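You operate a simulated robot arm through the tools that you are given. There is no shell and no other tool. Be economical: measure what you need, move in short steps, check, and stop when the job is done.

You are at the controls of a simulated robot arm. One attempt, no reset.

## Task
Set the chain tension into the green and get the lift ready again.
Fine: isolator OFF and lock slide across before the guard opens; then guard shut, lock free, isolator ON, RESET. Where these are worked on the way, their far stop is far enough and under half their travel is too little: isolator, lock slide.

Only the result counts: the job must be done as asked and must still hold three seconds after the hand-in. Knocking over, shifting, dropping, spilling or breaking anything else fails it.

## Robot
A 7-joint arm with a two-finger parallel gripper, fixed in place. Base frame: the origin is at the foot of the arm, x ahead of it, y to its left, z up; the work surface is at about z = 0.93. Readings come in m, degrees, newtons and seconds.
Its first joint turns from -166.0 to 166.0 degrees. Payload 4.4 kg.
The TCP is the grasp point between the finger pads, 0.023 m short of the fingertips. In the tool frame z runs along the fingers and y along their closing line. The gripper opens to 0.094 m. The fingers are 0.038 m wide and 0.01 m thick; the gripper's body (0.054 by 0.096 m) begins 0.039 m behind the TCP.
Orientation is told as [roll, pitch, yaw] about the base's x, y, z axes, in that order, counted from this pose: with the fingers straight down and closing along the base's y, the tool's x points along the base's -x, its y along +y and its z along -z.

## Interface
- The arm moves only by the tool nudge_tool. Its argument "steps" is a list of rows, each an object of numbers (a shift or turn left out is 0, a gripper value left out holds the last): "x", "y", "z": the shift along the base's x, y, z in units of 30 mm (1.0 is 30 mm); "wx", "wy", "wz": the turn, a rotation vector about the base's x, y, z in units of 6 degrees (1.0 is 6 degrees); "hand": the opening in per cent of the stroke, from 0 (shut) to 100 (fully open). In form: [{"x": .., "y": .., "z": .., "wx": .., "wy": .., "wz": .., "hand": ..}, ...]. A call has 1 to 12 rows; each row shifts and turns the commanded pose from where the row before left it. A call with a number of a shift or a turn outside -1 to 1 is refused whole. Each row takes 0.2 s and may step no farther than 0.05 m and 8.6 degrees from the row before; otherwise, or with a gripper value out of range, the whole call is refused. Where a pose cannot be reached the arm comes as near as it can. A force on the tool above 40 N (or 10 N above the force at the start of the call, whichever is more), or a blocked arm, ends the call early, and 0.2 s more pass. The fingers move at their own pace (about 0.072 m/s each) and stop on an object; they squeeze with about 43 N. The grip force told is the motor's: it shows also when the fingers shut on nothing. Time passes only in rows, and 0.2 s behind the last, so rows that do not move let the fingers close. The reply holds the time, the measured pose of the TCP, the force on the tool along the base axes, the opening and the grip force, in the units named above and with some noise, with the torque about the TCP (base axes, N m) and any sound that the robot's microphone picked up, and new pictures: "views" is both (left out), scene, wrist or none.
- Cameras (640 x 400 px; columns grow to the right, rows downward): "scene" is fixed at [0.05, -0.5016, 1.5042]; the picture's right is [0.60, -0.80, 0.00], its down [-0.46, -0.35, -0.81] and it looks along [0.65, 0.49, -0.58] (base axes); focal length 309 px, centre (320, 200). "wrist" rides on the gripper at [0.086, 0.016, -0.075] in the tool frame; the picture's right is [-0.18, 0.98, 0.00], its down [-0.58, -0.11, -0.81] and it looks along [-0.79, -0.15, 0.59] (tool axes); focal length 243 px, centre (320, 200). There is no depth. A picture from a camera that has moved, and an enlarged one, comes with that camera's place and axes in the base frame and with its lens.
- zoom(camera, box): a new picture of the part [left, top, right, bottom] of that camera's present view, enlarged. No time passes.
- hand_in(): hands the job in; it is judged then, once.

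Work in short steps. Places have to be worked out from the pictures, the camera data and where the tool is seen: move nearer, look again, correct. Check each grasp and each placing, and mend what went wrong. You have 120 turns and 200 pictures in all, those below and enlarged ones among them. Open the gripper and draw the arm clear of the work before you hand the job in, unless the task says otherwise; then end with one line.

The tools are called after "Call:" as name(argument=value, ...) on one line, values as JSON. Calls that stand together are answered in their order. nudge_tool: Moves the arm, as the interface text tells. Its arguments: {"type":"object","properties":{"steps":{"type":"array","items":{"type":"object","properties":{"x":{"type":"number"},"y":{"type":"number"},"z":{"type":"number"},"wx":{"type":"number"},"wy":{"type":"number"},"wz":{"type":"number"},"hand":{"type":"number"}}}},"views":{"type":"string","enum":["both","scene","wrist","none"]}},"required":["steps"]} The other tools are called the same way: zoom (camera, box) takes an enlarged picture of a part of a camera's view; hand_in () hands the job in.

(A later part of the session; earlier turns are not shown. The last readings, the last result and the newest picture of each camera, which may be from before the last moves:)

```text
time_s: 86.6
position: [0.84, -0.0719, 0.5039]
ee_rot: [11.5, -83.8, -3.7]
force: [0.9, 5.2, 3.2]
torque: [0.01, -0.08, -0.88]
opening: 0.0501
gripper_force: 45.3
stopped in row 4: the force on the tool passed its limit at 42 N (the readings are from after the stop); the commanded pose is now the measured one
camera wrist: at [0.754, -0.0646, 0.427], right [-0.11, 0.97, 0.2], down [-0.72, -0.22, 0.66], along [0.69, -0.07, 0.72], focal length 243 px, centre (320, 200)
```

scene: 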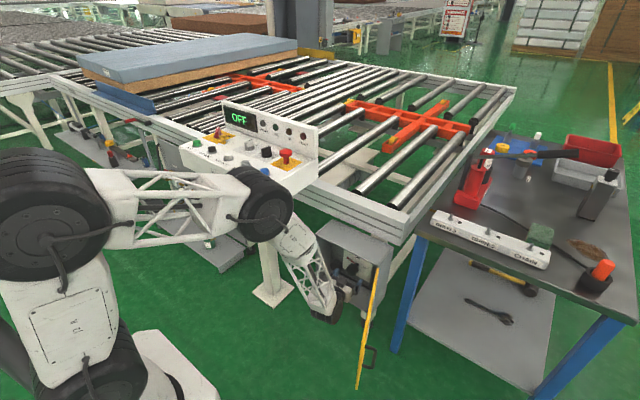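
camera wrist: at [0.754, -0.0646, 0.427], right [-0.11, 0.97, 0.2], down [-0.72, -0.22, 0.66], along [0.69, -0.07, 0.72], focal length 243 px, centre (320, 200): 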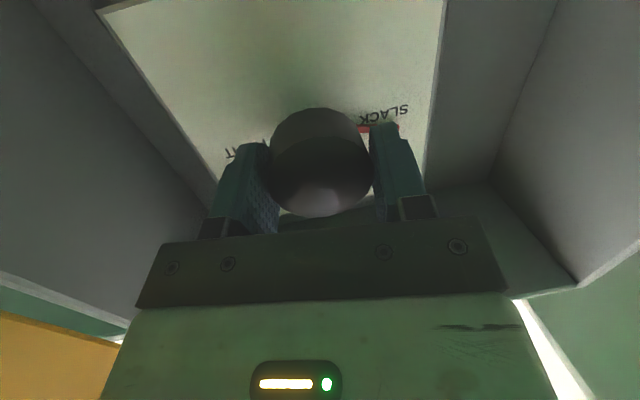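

The knob is gripped (50 mm). I turn +x in small steps and watch the needle.

Call:
nudge_tool(steps=[{}, {"wx": 0.4}, {"wx": 0.4}, {"wx": 0.4}, {"wx": 0.4}, {"wx": 0.4}], views="wrist")

Call:
zoom(camera="scene", box=[310, 210, 406, 290])

```text
time_s: 88.0
position: [0.8402, -0.0708, 0.5041]
ee_rot: [71.7, -76.1, -63.4]
force: [-20.7, -16.2, 9.8]
torque: [-0.03, -0.15, -1.11]
opening: 0.0502
gripper_force: 45.2
camera wrist: at [0.7541, -0.0492, 0.4298], right [-0.11, 0.91, 0.4], down [-0.72, -0.35, 0.6], along [0.69, -0.22, 0.69], focal length 243 px, centre (320, 200)
```

wrist: 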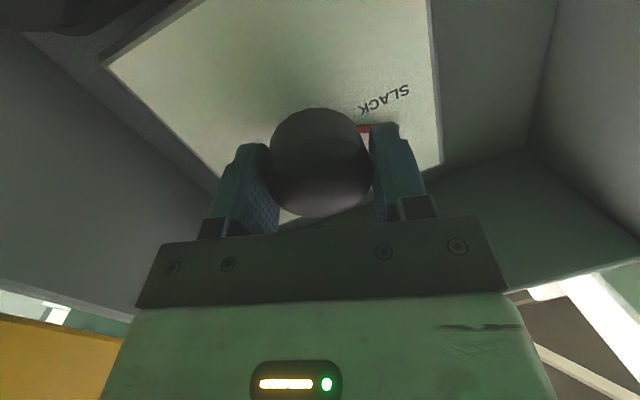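

```text
5.00 times, centred on (358, 250) of scene
camera zoom: at [0.05, -0.5016, 1.5042], right [0.6, -0.8, 0.0], down [-0.46, -0.35, -0.81], along [0.65, 0.49, -0.58], focal length 1546 px, centre (130, -50)
```

zoom: 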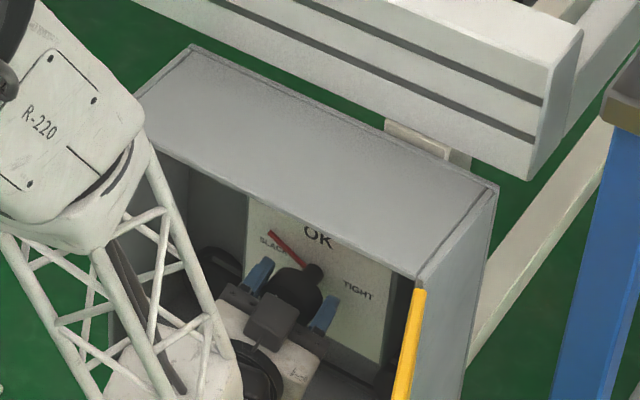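

The needle follows the knob 1:1. I keep turning.

Call:
nudge_tool(steps=[{"wx": 0.4}, {"wx": 0.4}, {"wx": 0.4}, {"wx": 0.4}, {"wx": 0.4}, {"wx": 0.4}, {"wx": 0.4}, {"wx": 0.4}, {"wx": 0.4}, {"wx": 0.4}], views="none")

Call:
zoom(camera="scene", box=[310, 210, 406, 290])

```text
time_s: 88.5
position: [0.8407, -0.0725, 0.5038]
ee_rot: [75.1, -74.2, -66.8]
force: [-7.7, -3.5, 8.7]
torque: [-0.01, -0.1, -0.99]
opening: 0.0502
gripper_force: 45.2
stopped in row 2: the force on the tool passed its limit at 40 N (the readings are from after the stop); the commanded pose is now the measured one
```

```text
5.00 times, centred on (358, 250) of scene
camera zoom: at [0.05, -0.5016, 1.5042], right [0.6, -0.8, 0.0], down [-0.46, -0.35, -0.81], along [0.65, 0.49, -0.58], focal length 1546 px, centre (130, -50)
```

zoom: 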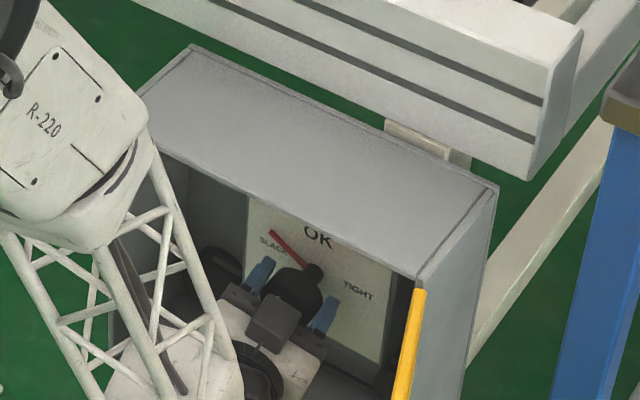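

Call:
nudge_tool(steps=[{"wx": 0.3}, {"wx": 0.3}, {"wx": 0.3}, {"wx": 0.3}, {"wx": 0.3}, {"wx": 0.3}, {"wx": 0.3}, {"wx": 0.3}, {"wx": 0.3}, {"wx": 0.3}], views="none")

Call:
nudge_tool(steps=[{"wx": 0.3}, {"wx": 0.3}, {"wx": 0.3}, {"wx": 0.3}, {"wx": 0.3}, {"wx": 0.3}, {"wx": 0.3}, {"wx": 0.3}, {"wx": 0.3}, {"wx": 0.3}], views="none")

Call:
zoom(camera="scene", box=[310, 210, 406, 290])

```text
time_s: 89.9
position: [0.8396, -0.0732, 0.5031]
ee_rot: [84.6, -63.8, -75.7]
force: [9.9, -5.2, -7.9]
torque: [-0.08, 0.39, -0.85]
opening: 0.0499
gripper_force: 44.7
stopped in row 7: the force on the tool passed its limit at 42 N (the readings are from after the stop); the commanded pose is now the measured one
```

```text
time_s: 90.9
position: [0.8402, -0.072, 0.503]
ee_rot: [87.7, -57.1, -78.5]
force: [15.2, -0.6, -14.2]
torque: [-0.04, 0.68, -0.73]
opening: 0.05
gripper_force: 45.4
stopped in row 5: the force on the tool passed its limit at 46 N (the readings are from after the stop); the commanded pose is now the measured one
```

```text
5.00 times, centred on (358, 250) of scene
camera zoom: at [0.05, -0.5016, 1.5042], right [0.6, -0.8, 0.0], down [-0.46, -0.35, -0.81], along [0.65, 0.49, -0.58], focal length 1546 px, centre (130, -50)
```

zoom: 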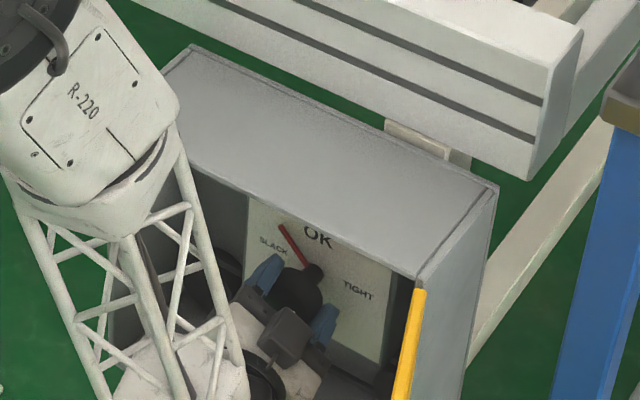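

It progresses well (about 30° so far). I continue.

Call:
nudge_tool(steps=[{"wx": 0.3}, {"wx": 0.3}, {"wx": 0.3}, {"wx": 0.3}, {"wx": 0.3}, {"wx": 0.3}, {"wx": 0.3}, {"wx": 0.3}, {"wx": 0.3}, {"wx": 0.3}], views="none")

Call:
nudge_tool(steps=[{"wx": 0.3}, {"wx": 0.3}, {"wx": 0.3}, {"wx": 0.3}, {"wx": 0.3}, {"wx": 0.3}, {"wx": 0.3}, {"wx": 0.3}, {"wx": 0.3}, {"wx": 0.3}], views="scene")

Call:
zoom(camera="scene", box=[310, 210, 406, 290])

```text
time_s: 93.2
position: [0.84, -0.0742, 0.5021]
ee_rot: [92.2, -39.4, -81.9]
force: [7.9, -2.7, -8.2]
torque: [0.0, 1.0, -0.68]
opening: 0.0499
gripper_force: 44.5
stopped in row 10: the force on the tool passed its limit at 41 N (the readings are from after the stop); the commanded pose is now the measured one
```

```text
time_s: 94.1
position: [0.84, -0.0732, 0.5008]
ee_rot: [92.9, -33.7, -82.6]
force: [9.8, 0.8, -8.7]
torque: [-0.02, 0.98, -0.54]
opening: 0.05
gripper_force: 45.6
stopped in row 4: the force on the tool passed its limit at 44 N (the readings are from after the stop); the commanded pose is now the measured one
```

scene: 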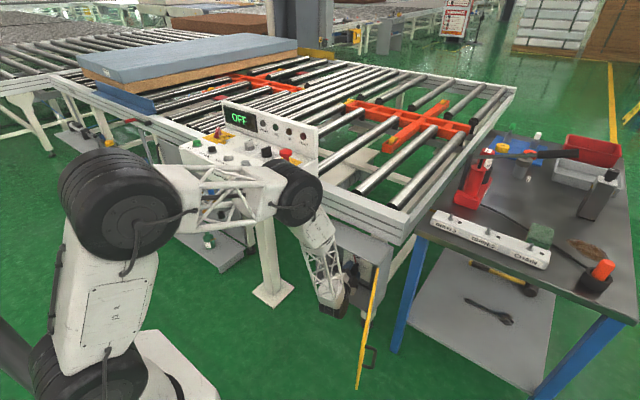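

```text
5.00 times, centred on (358, 250) of scene
camera zoom: at [0.05, -0.5016, 1.5042], right [0.6, -0.8, 0.0], down [-0.46, -0.35, -0.81], along [0.65, 0.49, -0.58], focal length 1546 px, centre (130, -50)
```

zoom: 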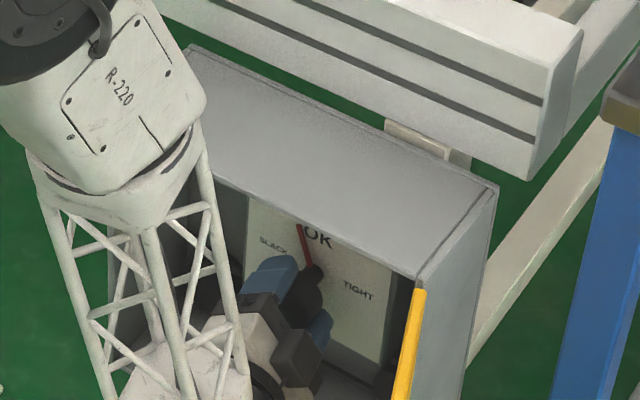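

Call:
nudge_tool(steps=[{"wx": 0.3}, {"wx": 0.3}, {"wx": 0.3}, {"wx": 0.3}, {"wx": 0.3}, {"wx": 0.3}, {"wx": 0.3}, {"wx": 0.3}], views="scene")

Call:
zoom(camera="scene", box=[310, 210, 406, 290])

Call:
zoom(camera="scene", box=[220, 100, 380, 220])

```text
time_s: 95.5
position: [0.8407, -0.0739, 0.501]
ee_rot: [94.4, -23.5, -83.2]
force: [10.4, -2.8, -12.2]
torque: [-0.06, 0.93, -0.25]
opening: 0.05
gripper_force: 44.7
stopped in row 6: the force on the tool passed its limit at 47 N (the readings are from after the stop); the commanded pose is now the measured one
```

scene: 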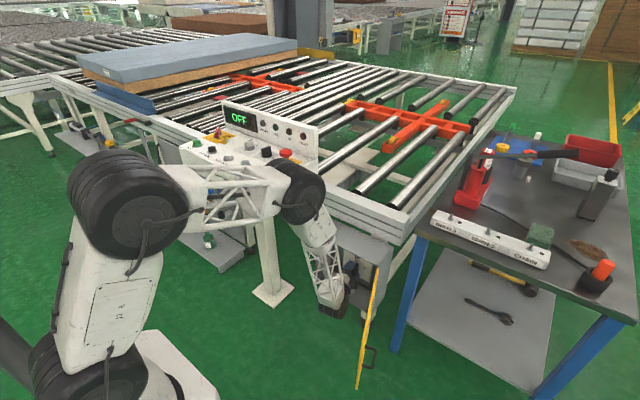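

```text
5.00 times, centred on (358, 250) of scene
camera zoom: at [0.05, -0.5016, 1.5042], right [0.6, -0.8, 0.0], down [-0.46, -0.35, -0.81], along [0.65, 0.49, -0.58], focal length 1546 px, centre (130, -50)
```

zoom: 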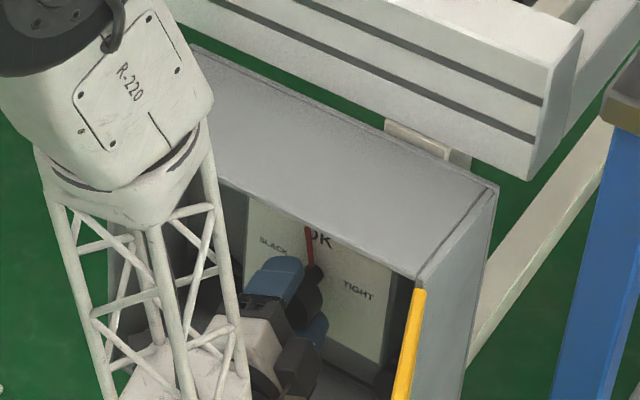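

```text
3.33 times, centred on (300, 160) of scene
camera zoom: at [0.05, -0.5016, 1.5042], right [0.6, -0.8, 0.0], down [-0.46, -0.35, -0.81], along [0.65, 0.49, -0.58], focal length 1030 px, centre (387, 333)
```

zoom: 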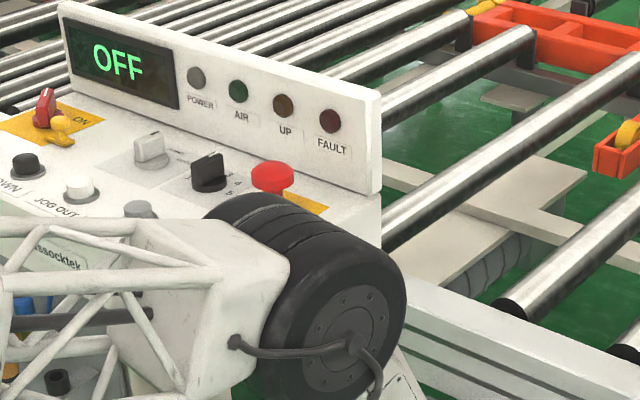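

About 66° turned; roughly 18° more brings the needle to the middle of OK.

Call:
nudge_tool(steps=[{"wx": 0.25}, {"wx": 0.25}, {"wx": 0.25}, {"wx": 0.25}, {"wx": 0.25}, {"wx": 0.25}, {"wx": 0.25}, {"wx": 0.25}], views="wrist")

Call:
zoom(camera="scene", box=[342, 236, 390, 276])

```text
time_s: 96.1
position: [0.8397, -0.0746, 0.5007]
ee_rot: [94.6, -21.0, -83.4]
force: [15.0, -1.4, -13.2]
torque: [-0.04, 1.23, -0.35]
opening: 0.0497
gripper_force: 45.3
stopped in row 2: the force on the tool passed its limit at 45 N (the readings are from after the stop); the commanded pose is now the measured one
camera wrist: at [0.754, 0.0008, 0.4798], right [-0.1, 0.17, 0.98], down [-0.72, -0.69, 0.05], along [0.69, -0.7, 0.19], focal length 243 px, centre (320, 200)
```

wrist: 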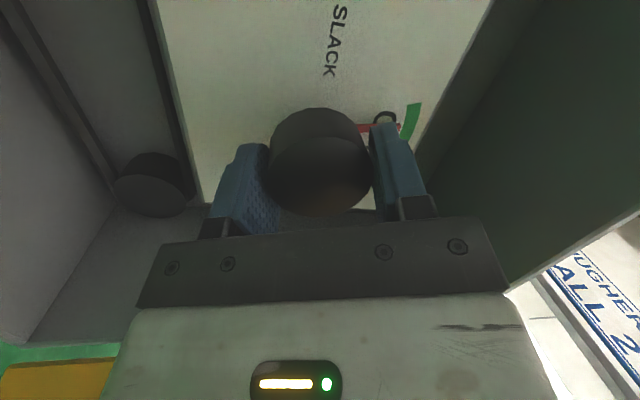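

```text
10.00 times, centred on (366, 256) of scene
camera zoom: at [0.05, -0.5016, 1.5042], right [0.6, -0.8, 0.0], down [-0.46, -0.35, -0.81], along [0.65, 0.49, -0.58], focal length 3091 px, centre (-140, -360)
```

zoom: 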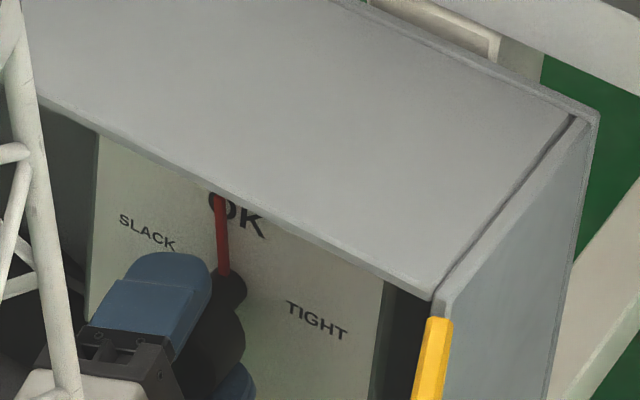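

The wrist view shows the needle at the "O", near the arc's edge. About 12° more.

Call:
nudge_tool(steps=[{"wx": 0.25}, {"wx": 0.25}, {"wx": 0.25}, {"wx": 0.25}, {"wx": 0.25}, {"wx": 0.25}], views="none")

Call:
nudge_tool(steps=[{"wx": 0.25}, {"wx": 0.25}, {"wx": 0.25}, {"wx": 0.25}], views="wrist")

Call:
zoom(camera="scene", box=[342, 236, 390, 276])

```text
time_s: 96.6
position: [0.84, -0.0736, 0.5002]
ee_rot: [94.9, -19.0, -83.5]
force: [12.5, -0.8, -8.9]
torque: [-0.06, 1.3, -0.37]
opening: 0.05
gripper_force: 45.1
stopped in row 2: the force on the tool passed its limit at 49 N (the readings are from after the stop); the commanded pose is now the measured one
```

```text
time_s: 97.5
position: [0.8393, -0.0747, 0.4994]
ee_rot: [95.4, -14.5, -83.6]
force: [10.8, -5.4, -10.7]
torque: [-0.05, 0.85, -0.14]
opening: 0.0499
gripper_force: 44.9
stopped in row 4: the force on the tool passed its limit at 46 N (the readings are from after the stop); the commanded pose is now the measured one
camera wrist: at [0.754, 0.0028, 0.4881], right [-0.1, 0.06, 0.99], down [-0.72, -0.69, -0.03], along [0.69, -0.72, 0.11], focal length 243 px, centre (320, 200)
```

wrist: 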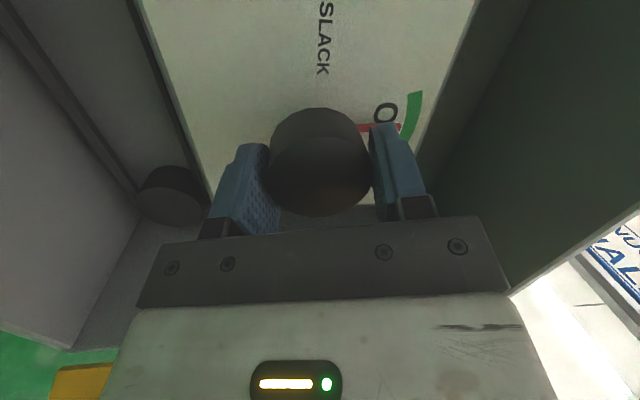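

```text
10.00 times, centred on (366, 256) of scene
camera zoom: at [0.05, -0.5016, 1.5042], right [0.6, -0.8, 0.0], down [-0.46, -0.35, -0.81], along [0.65, 0.49, -0.58], focal length 3091 px, centre (-140, -360)
```

zoom: 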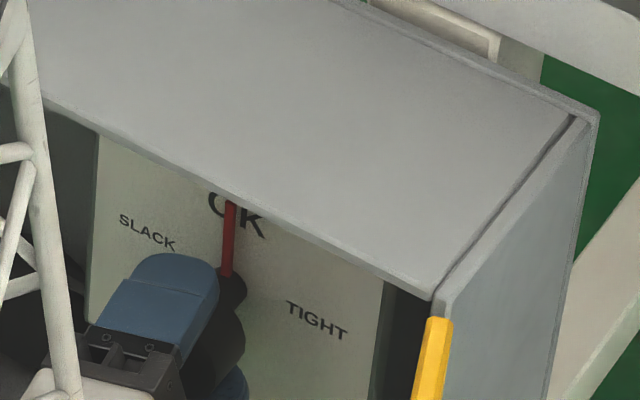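

The needle stands vertical at the middle of OK. I release and back straight out.

Call:
nudge_tool(steps=[{"hand": 100}, {}, {}, {"x": -0.5}, {"x": -0.7}, {"x": -0.7}, {"x": -0.7}], views="both")

Call:
zoom(camera="scene", box=[342, 236, 390, 276])

```text
time_s: 99.1
position: [0.7633, -0.0726, 0.5007]
ee_rot: [95.4, -14.6, -83.6]
force: [-0.5, 0.3, -0.1]
torque: [0.0, -0.02, 0.02]
opening: 0.0942
gripper_force: 0.1
camera wrist: at [0.6774, 0.0037, 0.4883], right [-0.1, 0.06, 0.99], down [-0.72, -0.69, -0.03], along [0.69, -0.72, 0.11], focal length 243 px, centre (320, 200)
```

scene: 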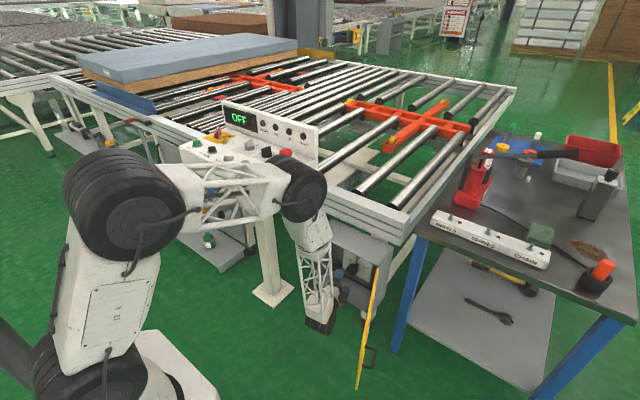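
wrist: 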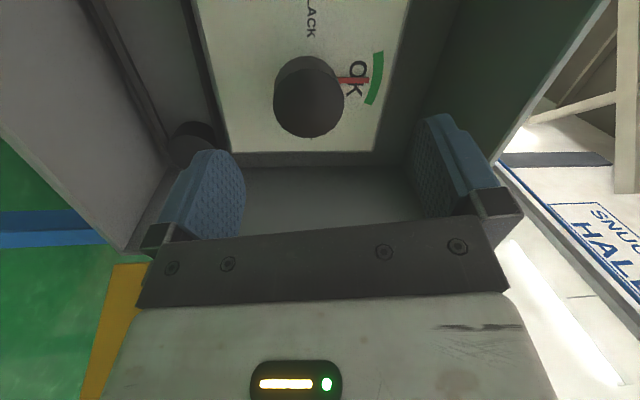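

```text
10.00 times, centred on (366, 256) of scene
camera zoom: at [0.05, -0.5016, 1.5042], right [0.6, -0.8, 0.0], down [-0.46, -0.35, -0.81], along [0.65, 0.49, -0.58], focal length 3091 px, centre (-140, -360)
```

zoom: 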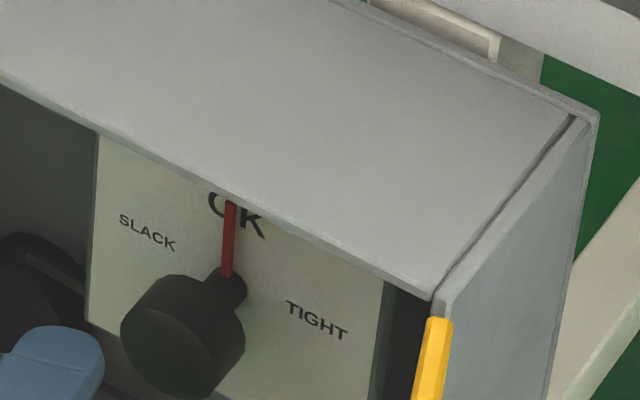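

Call:
zoom(camera="wrist", box=[270, 40, 400, 140])

```text
4.00 times, centred on (335, 90) of wrist
camera zoom: at [0.6774, 0.0037, 0.4883], right [-0.1, 0.06, 0.99], down [-0.72, -0.69, -0.03], along [0.69, -0.72, 0.11], focal length 970 px, centre (260, 640)
```

zoom: 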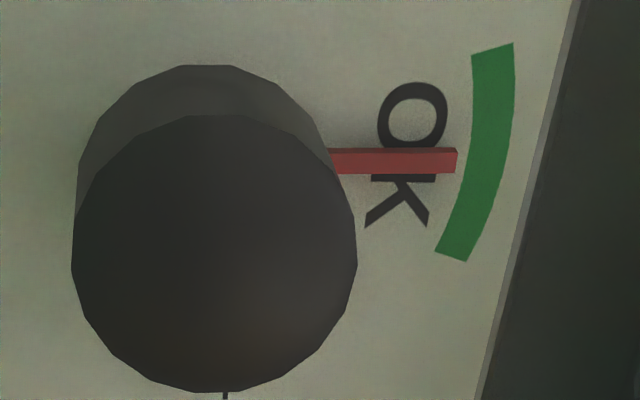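

The needle sits in the centre of the green arc. I retreat further and roll the wrist back.

Call:
nudge_tool(steps=[{"x": -0.7}, {"x": -0.7}, {"x": -0.7}, {"wx": -1}, {"wx": -1}, {"wx": -1}, {"wx": -1}, {"wx": -1}, {"wx": -1}, {"wx": -1}, {"wx": -1}, {"wx": -1}], views="scene")

```text
time_s: 101.7
position: [0.6983, -0.0749, 0.4995]
ee_rot: [81.4, -67.8, -73.4]
force: [-0.6, 0.0, 0.4]
torque: [-0.02, -0.02, 0.05]
opening: 0.0941
gripper_force: 0.1
```

scene: 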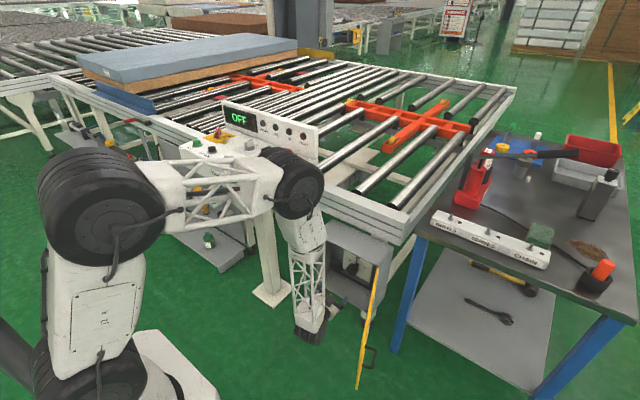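

I raise the tool carefully (the elbow lifts away from the console) and finish rolling back.

Call:
nudge_tool(steps=[{"z": 0.8, "x": -0.3}, {"z": 0.8, "x": -0.3}, {"z": 0.8, "x": -0.3}, {"z": 0.8, "wx": -0.5}, {"z": 0.8, "wx": -0.5}, {"z": 0.8, "wx": -0.5}, {"z": 0.8, "wx": -0.5}, {"z": 0.8}, {"z": 0.8}, {"z": 0.8}], views="scene")

```text
time_s: 103.9
position: [0.6709, -0.0759, 0.7414]
ee_rot: [63.8, -78.7, -56.4]
force: [-0.3, -0.4, 0.7]
torque: [0.01, 0.0, 0.01]
opening: 0.0941
gripper_force: 0.1
```

scene: 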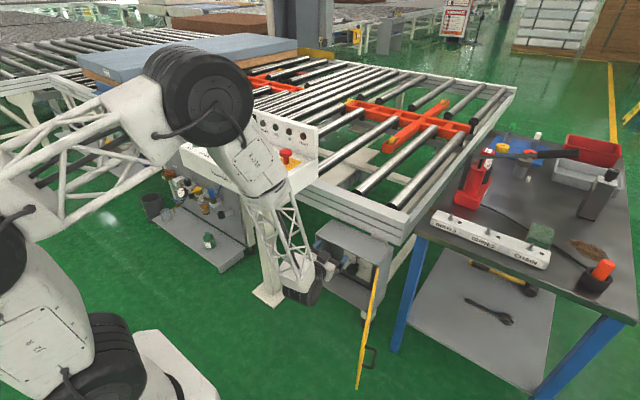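

Call:
nudge_tool(steps=[{"z": 1, "wz": 1}, {"z": 1, "wz": 1}, {"z": 1, "wz": 1}, {"wz": 1, "z": 0.5}, {"wz": 1}, {"wz": 1}], views="none")

Call:
nudge_tool(steps=[{"wx": -0.669, "wy": 0.743}, {"wx": -0.669, "wy": 0.743}, {"wx": -0.669, "wy": 0.743}, {"wx": -0.669, "wy": 0.743}, {"wx": -0.669, "wy": 0.743}, {"wx": -0.669, "wy": 0.743}, {"wx": -0.669, "wy": 0.743}, {"wx": -0.669, "wy": 0.743}, {"wx": -0.669, "wy": 0.743}], views="none")

```text
time_s: 105.3
position: [0.6714, -0.0744, 0.8465]
ee_rot: [63.9, -78.6, -20.5]
force: [0.6, -0.6, 0.1]
torque: [0.03, 0.01, 0.0]
opening: 0.0939
gripper_force: 0.2
```

```text
time_s: 107.3
position: [0.6722, -0.0749, 0.8456]
ee_rot: [7.8, -30.2, 30.5]
force: [-0.4, 0.6, 0.1]
torque: [0.04, 0.02, 0.03]
opening: 0.094
gripper_force: 0.0
```

Call:
nudge_tool(steps=[{"wz": -1}, {"wz": -1}, {"wz": -1}, {"wz": -1}, {"wz": -1}, {"wy": 1}, {"wy": 1}, {"wy": 1}, {"wy": 1}, {"wy": 1}, {"wx": -0.7, "hand": 0}, {"wx": -0.6}], views="both")

```text
time_s: 109.9
position: [0.6713, -0.0743, 0.8459]
ee_rot: [0.2, -0.3, 0.3]
force: [0.1, 0.3, -0.1]
torque: [-0.02, -0.01, 0.02]
opening: 0.0095
gripper_force: 0.1
camera wrist: at [0.5831, -0.0582, 0.9208], right [0.18, 0.98, 0.0], down [0.58, -0.11, 0.81], along [0.8, -0.14, -0.59], focal length 243 px, centre (320, 200)
```

scene: 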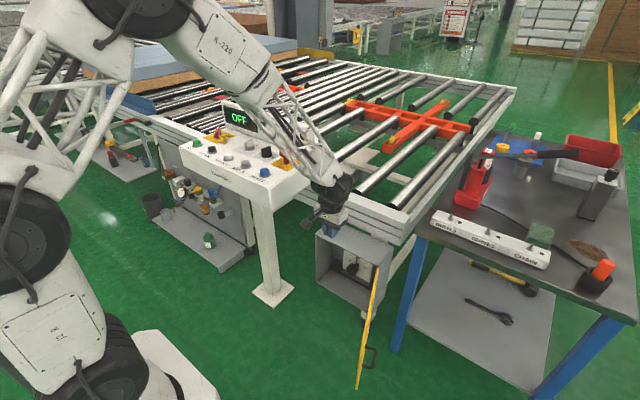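
wrist: 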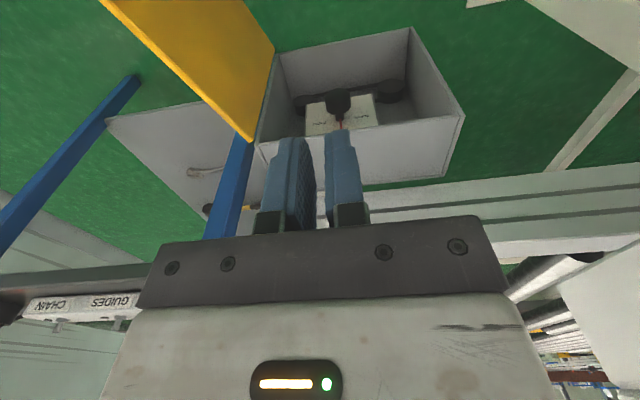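

The tool is vertical again. Now I go over to the outer side of the door and descend there to push it shut.

Call:
nudge_tool(steps=[{"x": -0.26, "y": -0.98}, {"x": -0.26, "y": -0.98}, {"x": -0.26, "y": -0.98}, {"x": -0.26, "y": -0.98}, {"x": -0.26, "y": -0.98}, {"x": -0.26, "y": -0.98}, {"x": -0.26, "y": -0.98}, {"x": -0.26, "y": -0.98}, {"x": -0.26, "y": -0.98}, {"z": -1}, {"z": -1}, {"z": -1}], views="both")

```text
time_s: 112.5
position: [0.6011, -0.3415, 0.7581]
ee_rot: [0.2, -0.4, 0.4]
force: [0.0, -0.4, -0.4]
torque: [-0.04, -0.03, 0.0]
opening: 0.0001
gripper_force: 42.1
camera wrist: at [0.5135, -0.3257, 0.8329], right [0.18, 0.98, 0.0], down [0.58, -0.11, 0.81], along [0.8, -0.14, -0.59], focal length 243 px, centre (320, 200)
```

scene: 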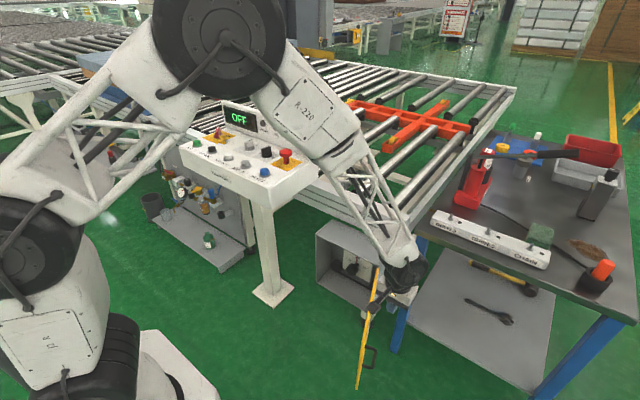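
wrist: 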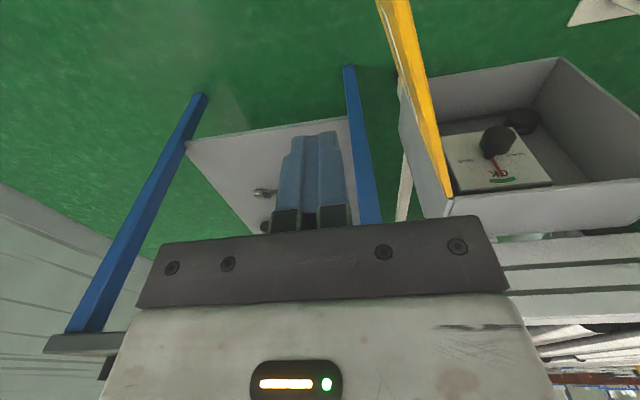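

I'm on the outer side. I descend and begin the closing sweep.

Call:
nudge_tool(steps=[{"z": -1}, {"z": -1}, {"z": -1}, {"z": -1}, {"z": -0.6}, {"x": -0.12, "y": 0.96}, {"x": -0.12, "y": 0.96}, {"x": -0.12, "y": 0.96}, {"x": -0.12, "y": 0.96}, {"x": 0.05, "y": 0.86}, {"x": 0.05, "y": 0.86}], views="both")

```text
time_s: 114.9
position: [0.5919, -0.1722, 0.6198]
ee_rot: [0.3, -0.1, 0.2]
force: [0.0, -0.3, 0.4]
torque: [-0.03, 0.01, -0.03]
opening: 0.0001
gripper_force: 42.0
camera wrist: at [0.5033, -0.1571, 0.6943], right [0.18, 0.98, 0.0], down [0.58, -0.11, 0.81], along [0.8, -0.14, -0.59], focal length 243 px, centre (320, 200)
```

scene: 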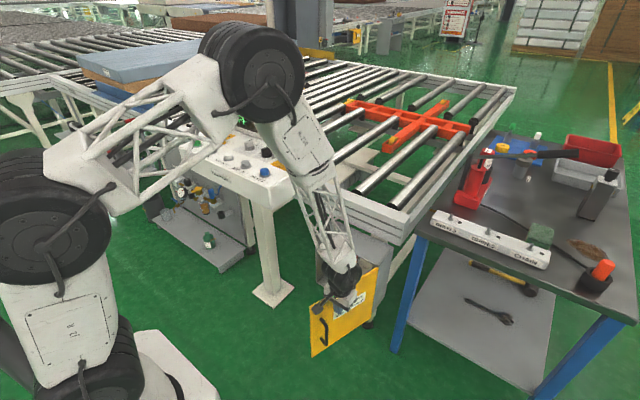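
wrist: 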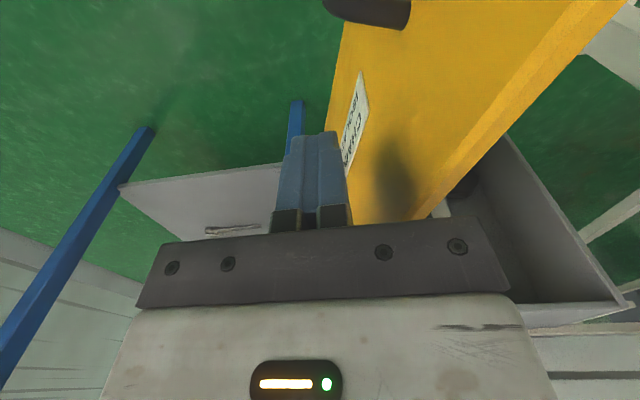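

Call:
nudge_tool(steps=[{"x": 0.24, "y": 0.78}, {"x": 0.24, "y": 0.78}, {"x": 0.24, "y": 0.78}, {"x": 0.24, "y": 0.78}, {"x": 0.59, "y": 0.62}, {"x": 0.59, "y": 0.62}, {"x": 0.59, "y": 0.62}, {"x": 0.56, "y": 0.31}, {"x": 0.56, "y": 0.31}, {"x": 0.56, "y": 0.31}], views="both")

```text
time_s: 117.1
position: [0.7233, 0.0071, 0.6177]
ee_rot: [0.2, -0.2, 0.4]
force: [0.1, 0.4, 0.9]
torque: [-0.02, 0.01, 0.01]
opening: 0.0002
gripper_force: 42.6
camera wrist: at [0.6352, 0.0227, 0.692], right [0.18, 0.98, 0.0], down [0.58, -0.11, 0.81], along [0.8, -0.14, -0.59], focal length 243 px, centre (320, 200)
```

scene: 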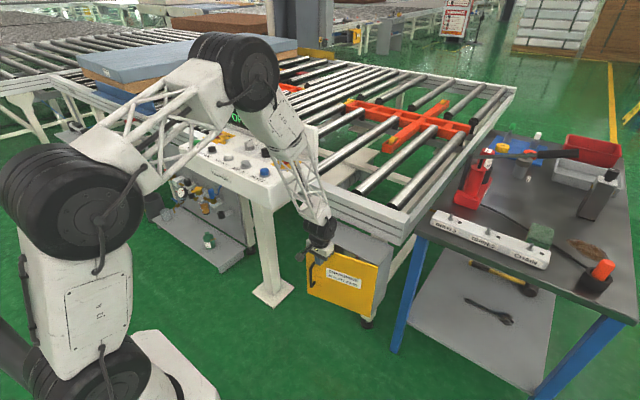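
wrist: 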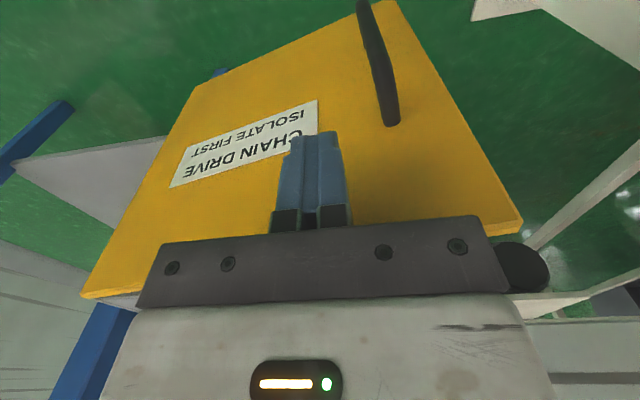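

Nearly shut (~15°). I push +x until the contact force shows that it is closed.

Call:
nudge_tool(steps=[{"x": 0.5, "y": 0.1}, {"x": 0.5, "y": 0.1}, {"x": 0.4}, {"x": 0.3}, {"x": 0.2}, {"x": 0.2}, {"x": 0.2}, {"x": 0.2}, {"x": 0.2}], views="wrist")

Call:
zoom(camera="scene", box=[290, 200, 418, 320])

```text
time_s: 118.4
position: [0.778, 0.011, 0.6165]
ee_rot: [0.3, 0.2, 0.4]
force: [-6.1, -0.3, 0.6]
torque: [-0.02, -0.14, -0.1]
opening: 0.0
gripper_force: 42.5
stopped in row 6: the force on the tool passed its limit at 58 N (the readings are from after the stop); the commanded pose is now the measured one
camera wrist: at [0.6904, 0.0261, 0.692], right [0.18, 0.98, 0.0], down [0.58, -0.11, 0.8], along [0.79, -0.14, -0.59], focal length 243 px, centre (320, 200)
```

wrist: 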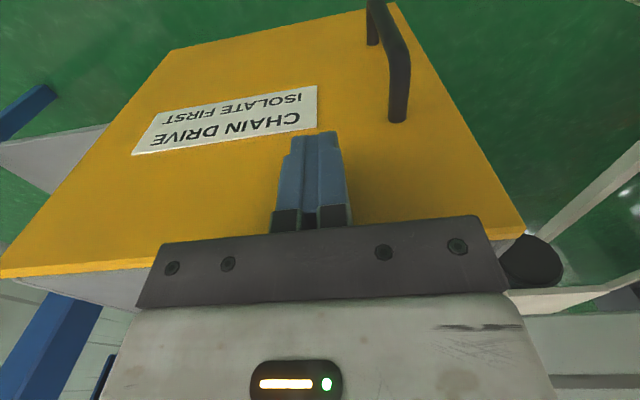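

```text
3.33 times, centred on (354, 260) of scene
camera zoom: at [0.05, -0.5016, 1.5042], right [0.6, -0.8, 0.0], down [-0.46, -0.35, -0.81], along [0.65, 0.49, -0.58], focal length 1030 px, centre (207, 0)
```

zoom: 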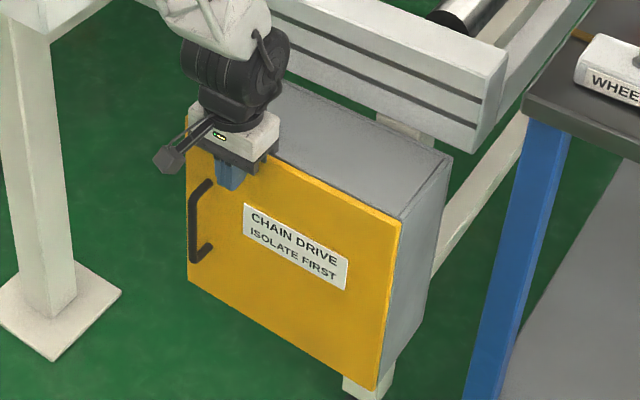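

It looks shut. I press once more to confirm that it is on its stop, then back off and rise.

Call:
nudge_tool(steps=[{"x": 0.2}, {"x": 0.2}, {"x": 0.2}], views="none")

Call:
nudge_tool(steps=[{"x": -0.6}, {"x": -0.8, "z": 0.3}, {"x": -0.8, "z": 1}, {"x": -0.5, "z": 1}, {"z": 1}, {"z": 1}, {"z": 1}, {"z": 1}, {"z": 1}, {"z": 1}, {"z": 1}, {"z": 1}], views="scene")

Call:
zoom(camera="scene", box=[290, 200, 418, 320])

```text
time_s: 118.7
position: [0.7772, 0.0114, 0.6166]
ee_rot: [0.3, 0.4, 0.4]
force: [-8.0, -1.0, 1.9]
torque: [-0.01, -0.24, -0.08]
opening: 0.0
gripper_force: 42.2
stopped in row 1: the force on the tool passed its limit at 61 N (the readings are from after the stop); the commanded pose is now the measured one
```

```text
time_s: 121.3
position: [0.6985, 0.0085, 0.9264]
ee_rot: [0.2, 0.3, 0.4]
force: [-0.4, 1.2, -0.7]
torque: [0.02, 0.0, 0.01]
opening: 0.0
gripper_force: 42.1
```

scene: 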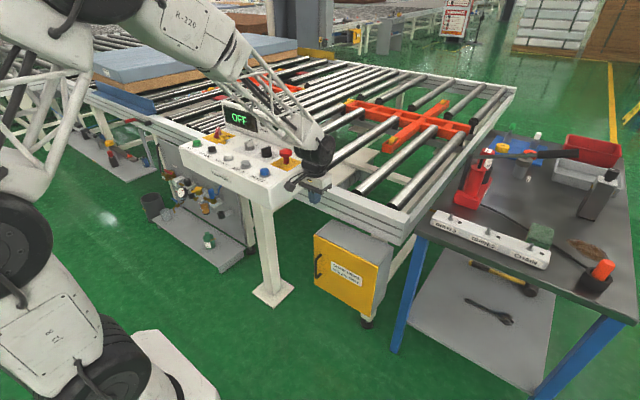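

```text
3.33 times, centred on (354, 260) of scene
camera zoom: at [0.05, -0.5016, 1.5042], right [0.6, -0.8, 0.0], down [-0.46, -0.35, -0.81], along [0.65, 0.49, -0.58], focal length 1030 px, centre (207, 0)
```

zoom: 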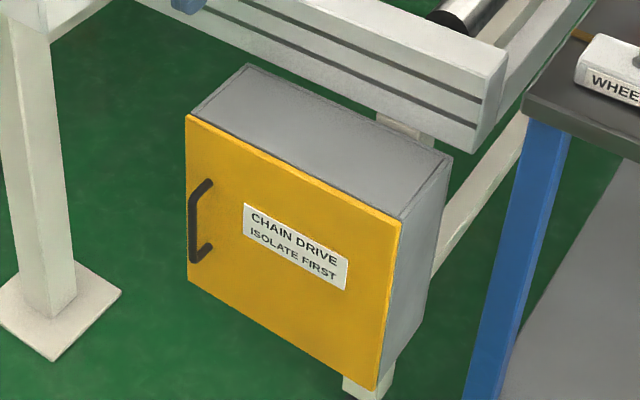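

The guard is shut. Now I rise and go back over the console to the lock slide.

Call:
nudge_tool(steps=[{"z": 1, "x": -0.8}, {"z": 1, "x": -0.8}, {"z": 1}, {"z": 1}, {"z": 1}, {"y": 1, "hand": 50}, {"y": 1}, {"y": 1}, {"y": 1}, {"y": 1}, {"y": 1}, {"y": 1}], views="none")

Call:
nudge_tool(steps=[{"y": 1, "x": 0.4}, {"y": 1, "x": 0.4}, {"y": 1, "x": 0.4}, {"y": 1, "x": 0.4}, {"y": 1, "x": 0.4}, {"y": 1, "x": 0.4}, {"y": 1, "x": 0.4}, {"y": 1, "x": 0.4}, {"y": 1, "x": 0.4}, {"y": 1, "x": 0.4}, {"y": 1, "x": 0.4}, {"y": 0.6}], views="wrist")

```text
time_s: 123.9
position: [0.6482, 0.2206, 1.0764]
ee_rot: [0.2, 0.3, 0.3]
force: [0.0, 0.1, -0.1]
torque: [-0.02, 0.01, 0.0]
opening: 0.0469
gripper_force: 0.0
```

```text
time_s: 126.5
position: [0.7847, 0.5699, 1.0755]
ee_rot: [0.2, 0.3, 0.4]
force: [-0.2, 0.0, -0.8]
torque: [-0.01, 0.05, -0.01]
opening: 0.0471
gripper_force: 0.0
camera wrist: at [0.6969, 0.5847, 1.1517], right [0.18, 0.98, 0.0], down [0.59, -0.11, 0.8], along [0.79, -0.14, -0.6], focal length 243 px, centre (320, 200)
```

wrist: 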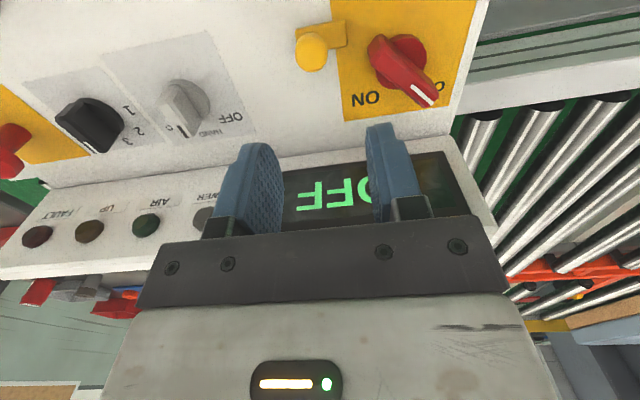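

I descend onto the lock knob, grip it, and slide it back along -y.

Call:
nudge_tool(steps=[{"x": -0.56, "y": -0.1, "z": -0.4}, {"z": -0.9}, {"z": -0.9}, {"z": -0.9}, {"z": -0.45}, {}, {"hand": 15}, {}, {}], views="wrist")

```text
time_s: 128.5
position: [0.7665, 0.5643, 0.9703]
ee_rot: [0.1, 0.5, 0.3]
force: [-0.7, -9.9, 0.2]
torque: [-0.13, 0.02, -0.09]
opening: 0.0225
gripper_force: 45.5
camera wrist: at [0.6786, 0.5809, 1.0456], right [0.18, 0.98, 0.0], down [0.59, -0.11, 0.8], along [0.79, -0.14, -0.6], focal length 243 px, centre (320, 200)
```

wrist: 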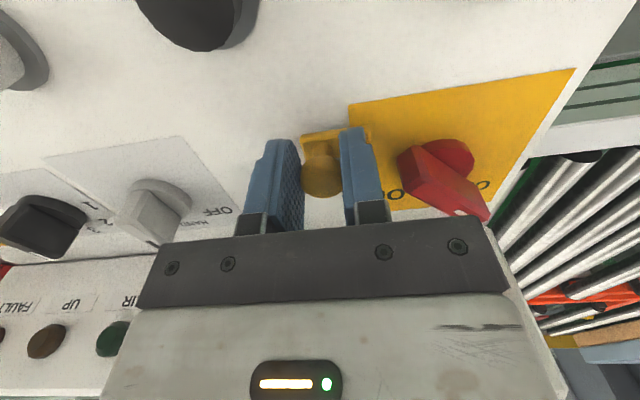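

Call:
nudge_tool(steps=[{"y": -0.2}, {"y": -0.2}, {"y": -0.2}, {"y": -0.2}, {"y": -0.2}, {"y": -0.2}, {"y": -0.2}, {"y": -0.2}], views="none")

Call:
nudge_tool(steps=[{"hand": 50}, {}, {"z": 0.7}, {"z": 1}, {"z": 1}, {"z": 1}], views="wrist")

Call:
zoom(camera="scene", box=[195, 105, 275, 155])

```text
time_s: 129.9
position: [0.7659, 0.5333, 0.9701]
ee_rot: [0.4, 0.0, 0.5]
force: [11.0, 12.6, -6.6]
torque: [0.19, -0.25, 0.09]
opening: 0.0225
gripper_force: 45.1
stopped in row 6: the force on the tool passed its limit at 45 N (the readings are from after the stop); the commanded pose is now the measured one
```

```text
time_s: 131.3
position: [0.7641, 0.5333, 1.0804]
ee_rot: [0.2, 0.2, 0.3]
force: [0.1, -1.1, 0.7]
torque: [-0.01, 0.0, -0.01]
opening: 0.0469
gripper_force: 0.0
camera wrist: at [0.6774, 0.5482, 1.1556], right [0.18, 0.98, 0.0], down [0.58, -0.11, 0.8], along [0.79, -0.14, -0.6], focal length 243 px, centre (320, 200)
```

wrist: 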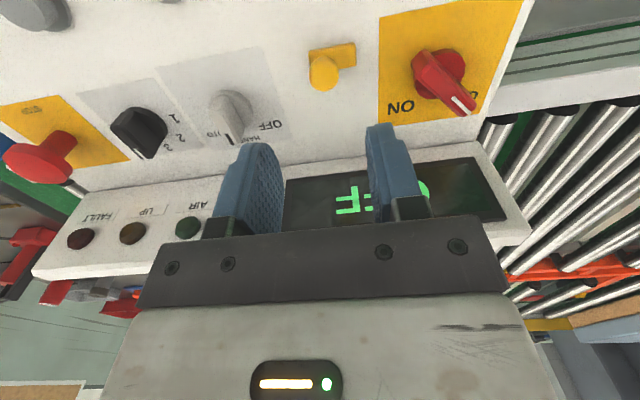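

```text
8.00 times, centred on (235, 130) of scene
camera zoom: at [0.05, -0.5016, 1.5042], right [0.6, -0.8, 0.0], down [-0.46, -0.35, -0.81], along [0.65, 0.49, -0.58], focal length 2473 px, centre (1000, 760)
```

zoom: 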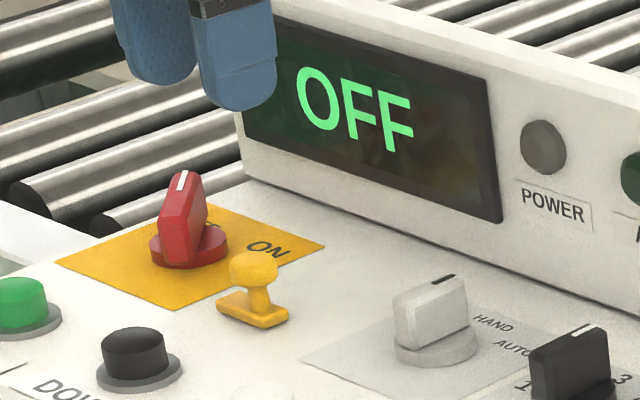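

The lock slide is free again. Next the isolator: I align at yaw ~46° over it.

Call:
nudge_tool(steps=[{"x": 0.157, "y": 0.412, "wz": 0.955}, {"x": 0.157, "y": 0.412, "wz": 0.955}, {"x": 0.157, "y": 0.412, "wz": 0.955}, {"x": 0.157, "y": 0.412, "wz": 0.955}, {"x": 0.157, "y": 0.412, "wz": 0.955}, {"x": 0.157, "y": 0.412, "wz": 0.955}, {"x": 0.157, "y": 0.412, "wz": 0.955}, {"x": 0.157, "y": 0.412, "wz": 0.955}, {"z": -0.8}, {}], views="wrist")

```text
time_s: 133.5
position: [0.8028, 0.6339, 1.0551]
ee_rot: [0.5, 0.2, 46.2]
force: [-0.5, 0.2, 0.4]
torque: [-0.04, 0.0, -0.02]
opening: 0.047
gripper_force: 0.0
camera wrist: at [0.7305, 0.5818, 1.1311], right [-0.58, 0.81, 0.01], down [0.49, 0.34, 0.8], along [0.65, 0.47, -0.59], focal length 243 px, centre (320, 200)
```

wrist: 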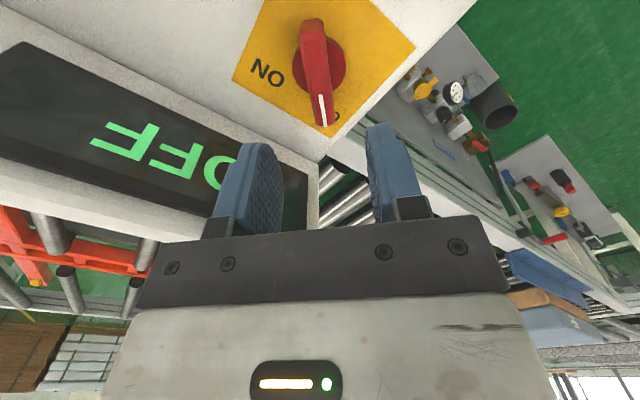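

Aligned. I descend and grip the handle.

Call:
nudge_tool(steps=[{"z": -0.9, "y": -0.05}, {"z": -0.9}, {"z": -0.7}, {"z": -0.33}, {}, {"hand": 0}, {}, {}], views="wrist")

```text
time_s: 135.3
position: [0.8007, 0.6303, 0.9719]
ee_rot: [0.4, 0.2, 46.3]
force: [-29.4, 15.3, 1.3]
torque: [-0.02, 0.08, -1.18]
opening: 0.0159
gripper_force: 44.4
camera wrist: at [0.7295, 0.5797, 1.0487], right [-0.58, 0.81, 0.01], down [0.49, 0.34, 0.8], along [0.65, 0.47, -0.6], focal length 243 px, centre (320, 200)
```

wrist: 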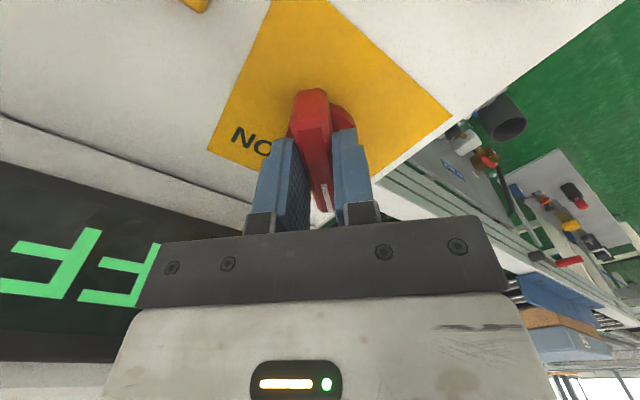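

Gripped. I turn it -z in small steps back to ON.

Call:
nudge_tool(steps=[{"x": -0.04, "y": 0.02, "wz": -0.4}, {"wz": -0.4}, {"wz": -0.4}, {"wz": -0.4}, {"wz": -0.4}, {"wz": -0.4}, {"wz": -0.4}, {"wz": -0.4}, {"wz": -0.4}, {"wz": -0.4}], views="none")

Call:
nudge_tool(steps=[{"wz": -0.4}, {"wz": -0.4}, {"wz": -0.4}, {"wz": -0.4}, {"wz": -0.4}, {"wz": -0.4}, {"wz": -0.4}, {"wz": -0.4}, {"wz": -0.4}, {"wz": -0.4}], views="none")

Call:
nudge_tool(steps=[{"wz": -0.4}, {"wz": -0.4}, {"wz": -0.4}, {"wz": -0.4}, {"wz": -0.4}, {"wz": -0.4}, {"wz": -0.4}, {"wz": -0.4}, {"wz": -0.4}, {"wz": -0.4}], views="none")

```text
time_s: 137.2
position: [0.8012, 0.6325, 0.9739]
ee_rot: [0.4, 0.2, 25.5]
force: [-8.2, 5.6, -0.1]
torque: [-0.45, -0.08, 0.08]
opening: 0.0159
gripper_force: 44.8
stopped in row 9: the force on the tool passed its limit at 44 N (the readings are from after the stop); the commanded pose is now the measured one
```

```text
time_s: 138.7
position: [0.8006, 0.6346, 0.9734]
ee_rot: [0.5, 0.1, 10.5]
force: [-1.3, 11.3, -2.4]
torque: [-0.56, 0.33, 0.07]
opening: 0.016
gripper_force: 45.6
stopped in row 7: the force on the tool passed its limit at 42 N (the readings are from after the stop); the commanded pose is now the measured one
```

```text
time_s: 139.8
position: [0.7992, 0.6346, 0.9721]
ee_rot: [0.5, 0.1, 0.9]
force: [6.0, 13.5, -4.2]
torque: [-0.41, 0.08, 0.07]
opening: 0.0156
gripper_force: 44.7
stopped in row 5: the force on the tool passed its limit at 43 N (the readings are from after the stop); the commanded pose is now the measured one
```

Call:
nudge_tool(steps=[{"y": 0.04, "wz": -0.4}, {"wz": -0.4}, {"wz": -0.4}, {"wz": -0.4}, {"wz": -0.4}, {"wz": -0.4}, {"wz": -0.4}, {"wz": -0.4}, {"wz": -0.4}, {"wz": -0.4}], views="none")

Call:
nudge_tool(steps=[{"y": 0.03, "x": 0.03, "wz": -0.4}, {"wz": -0.4}, {"wz": -0.4}, {"wz": -0.4}, {"wz": -0.4}, {"wz": -0.4}, {"wz": -0.4}, {"wz": -0.4}, {"wz": -0.4}, {"wz": -0.4}], views="none")

Call:
nudge_tool(steps=[{"y": 0.03, "x": 0.03, "wz": -0.4}, {"wz": -0.4}, {"wz": -0.4}, {"wz": -0.4}, {"wz": -0.4}, {"wz": -0.4}, {"wz": -0.4}, {"wz": -0.4}, {"wz": -0.4}, {"wz": -0.4}], views="both")

```text
time_s: 142.1
position: [0.8003, 0.6372, 0.9733]
ee_rot: [0.5, 0.1, -23.2]
force: [9.6, 13.6, -5.8]
torque: [-0.32, 0.33, 0.06]
opening: 0.0158
gripper_force: 45.0
stopped in row 10: the force on the tool passed its limit at 41 N (the readings are from after the stop); the commanded pose is now the measured one
```

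```text
time_s: 144.3
position: [0.8012, 0.6377, 0.9732]
ee_rot: [0.6, 0.1, -47.1]
force: [0.2, 18.5, -10.9]
torque: [-0.47, 0.12, 1.93]
opening: 0.0162
gripper_force: 44.9
```

```text
time_s: 146.5
position: [0.802, 0.6385, 0.9737]
ee_rot: [0.5, 0.1, -71.3]
force: [5.9, -0.9, -8.6]
torque: [-0.43, 0.24, 2.09]
opening: 0.0343
gripper_force: 45.5
camera wrist: at [0.7868, 0.7258, 1.0489], right [0.99, 0.14, 0.01], down [0.08, -0.59, 0.8], along [0.12, -0.8, -0.59], focal length 243 px, centre (320, 200)
```

scene: 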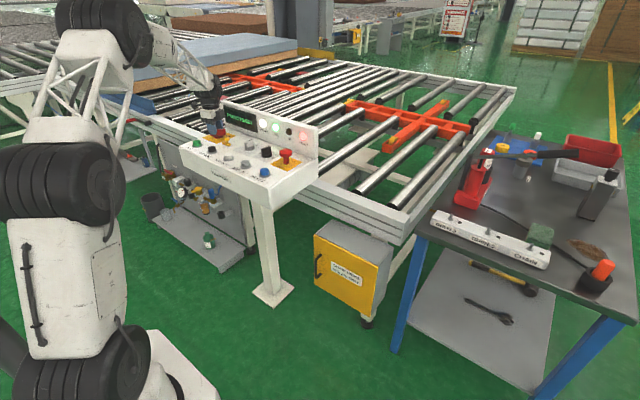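
wrist: 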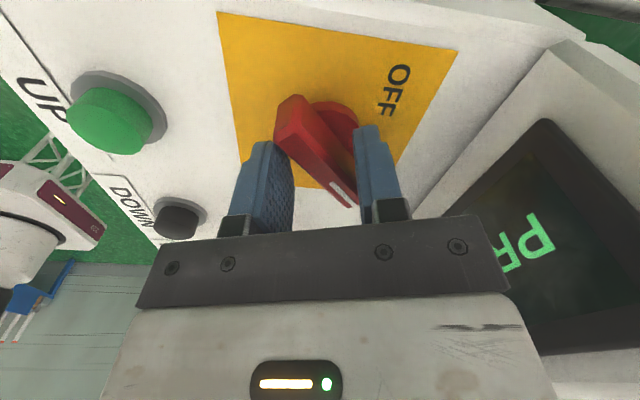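

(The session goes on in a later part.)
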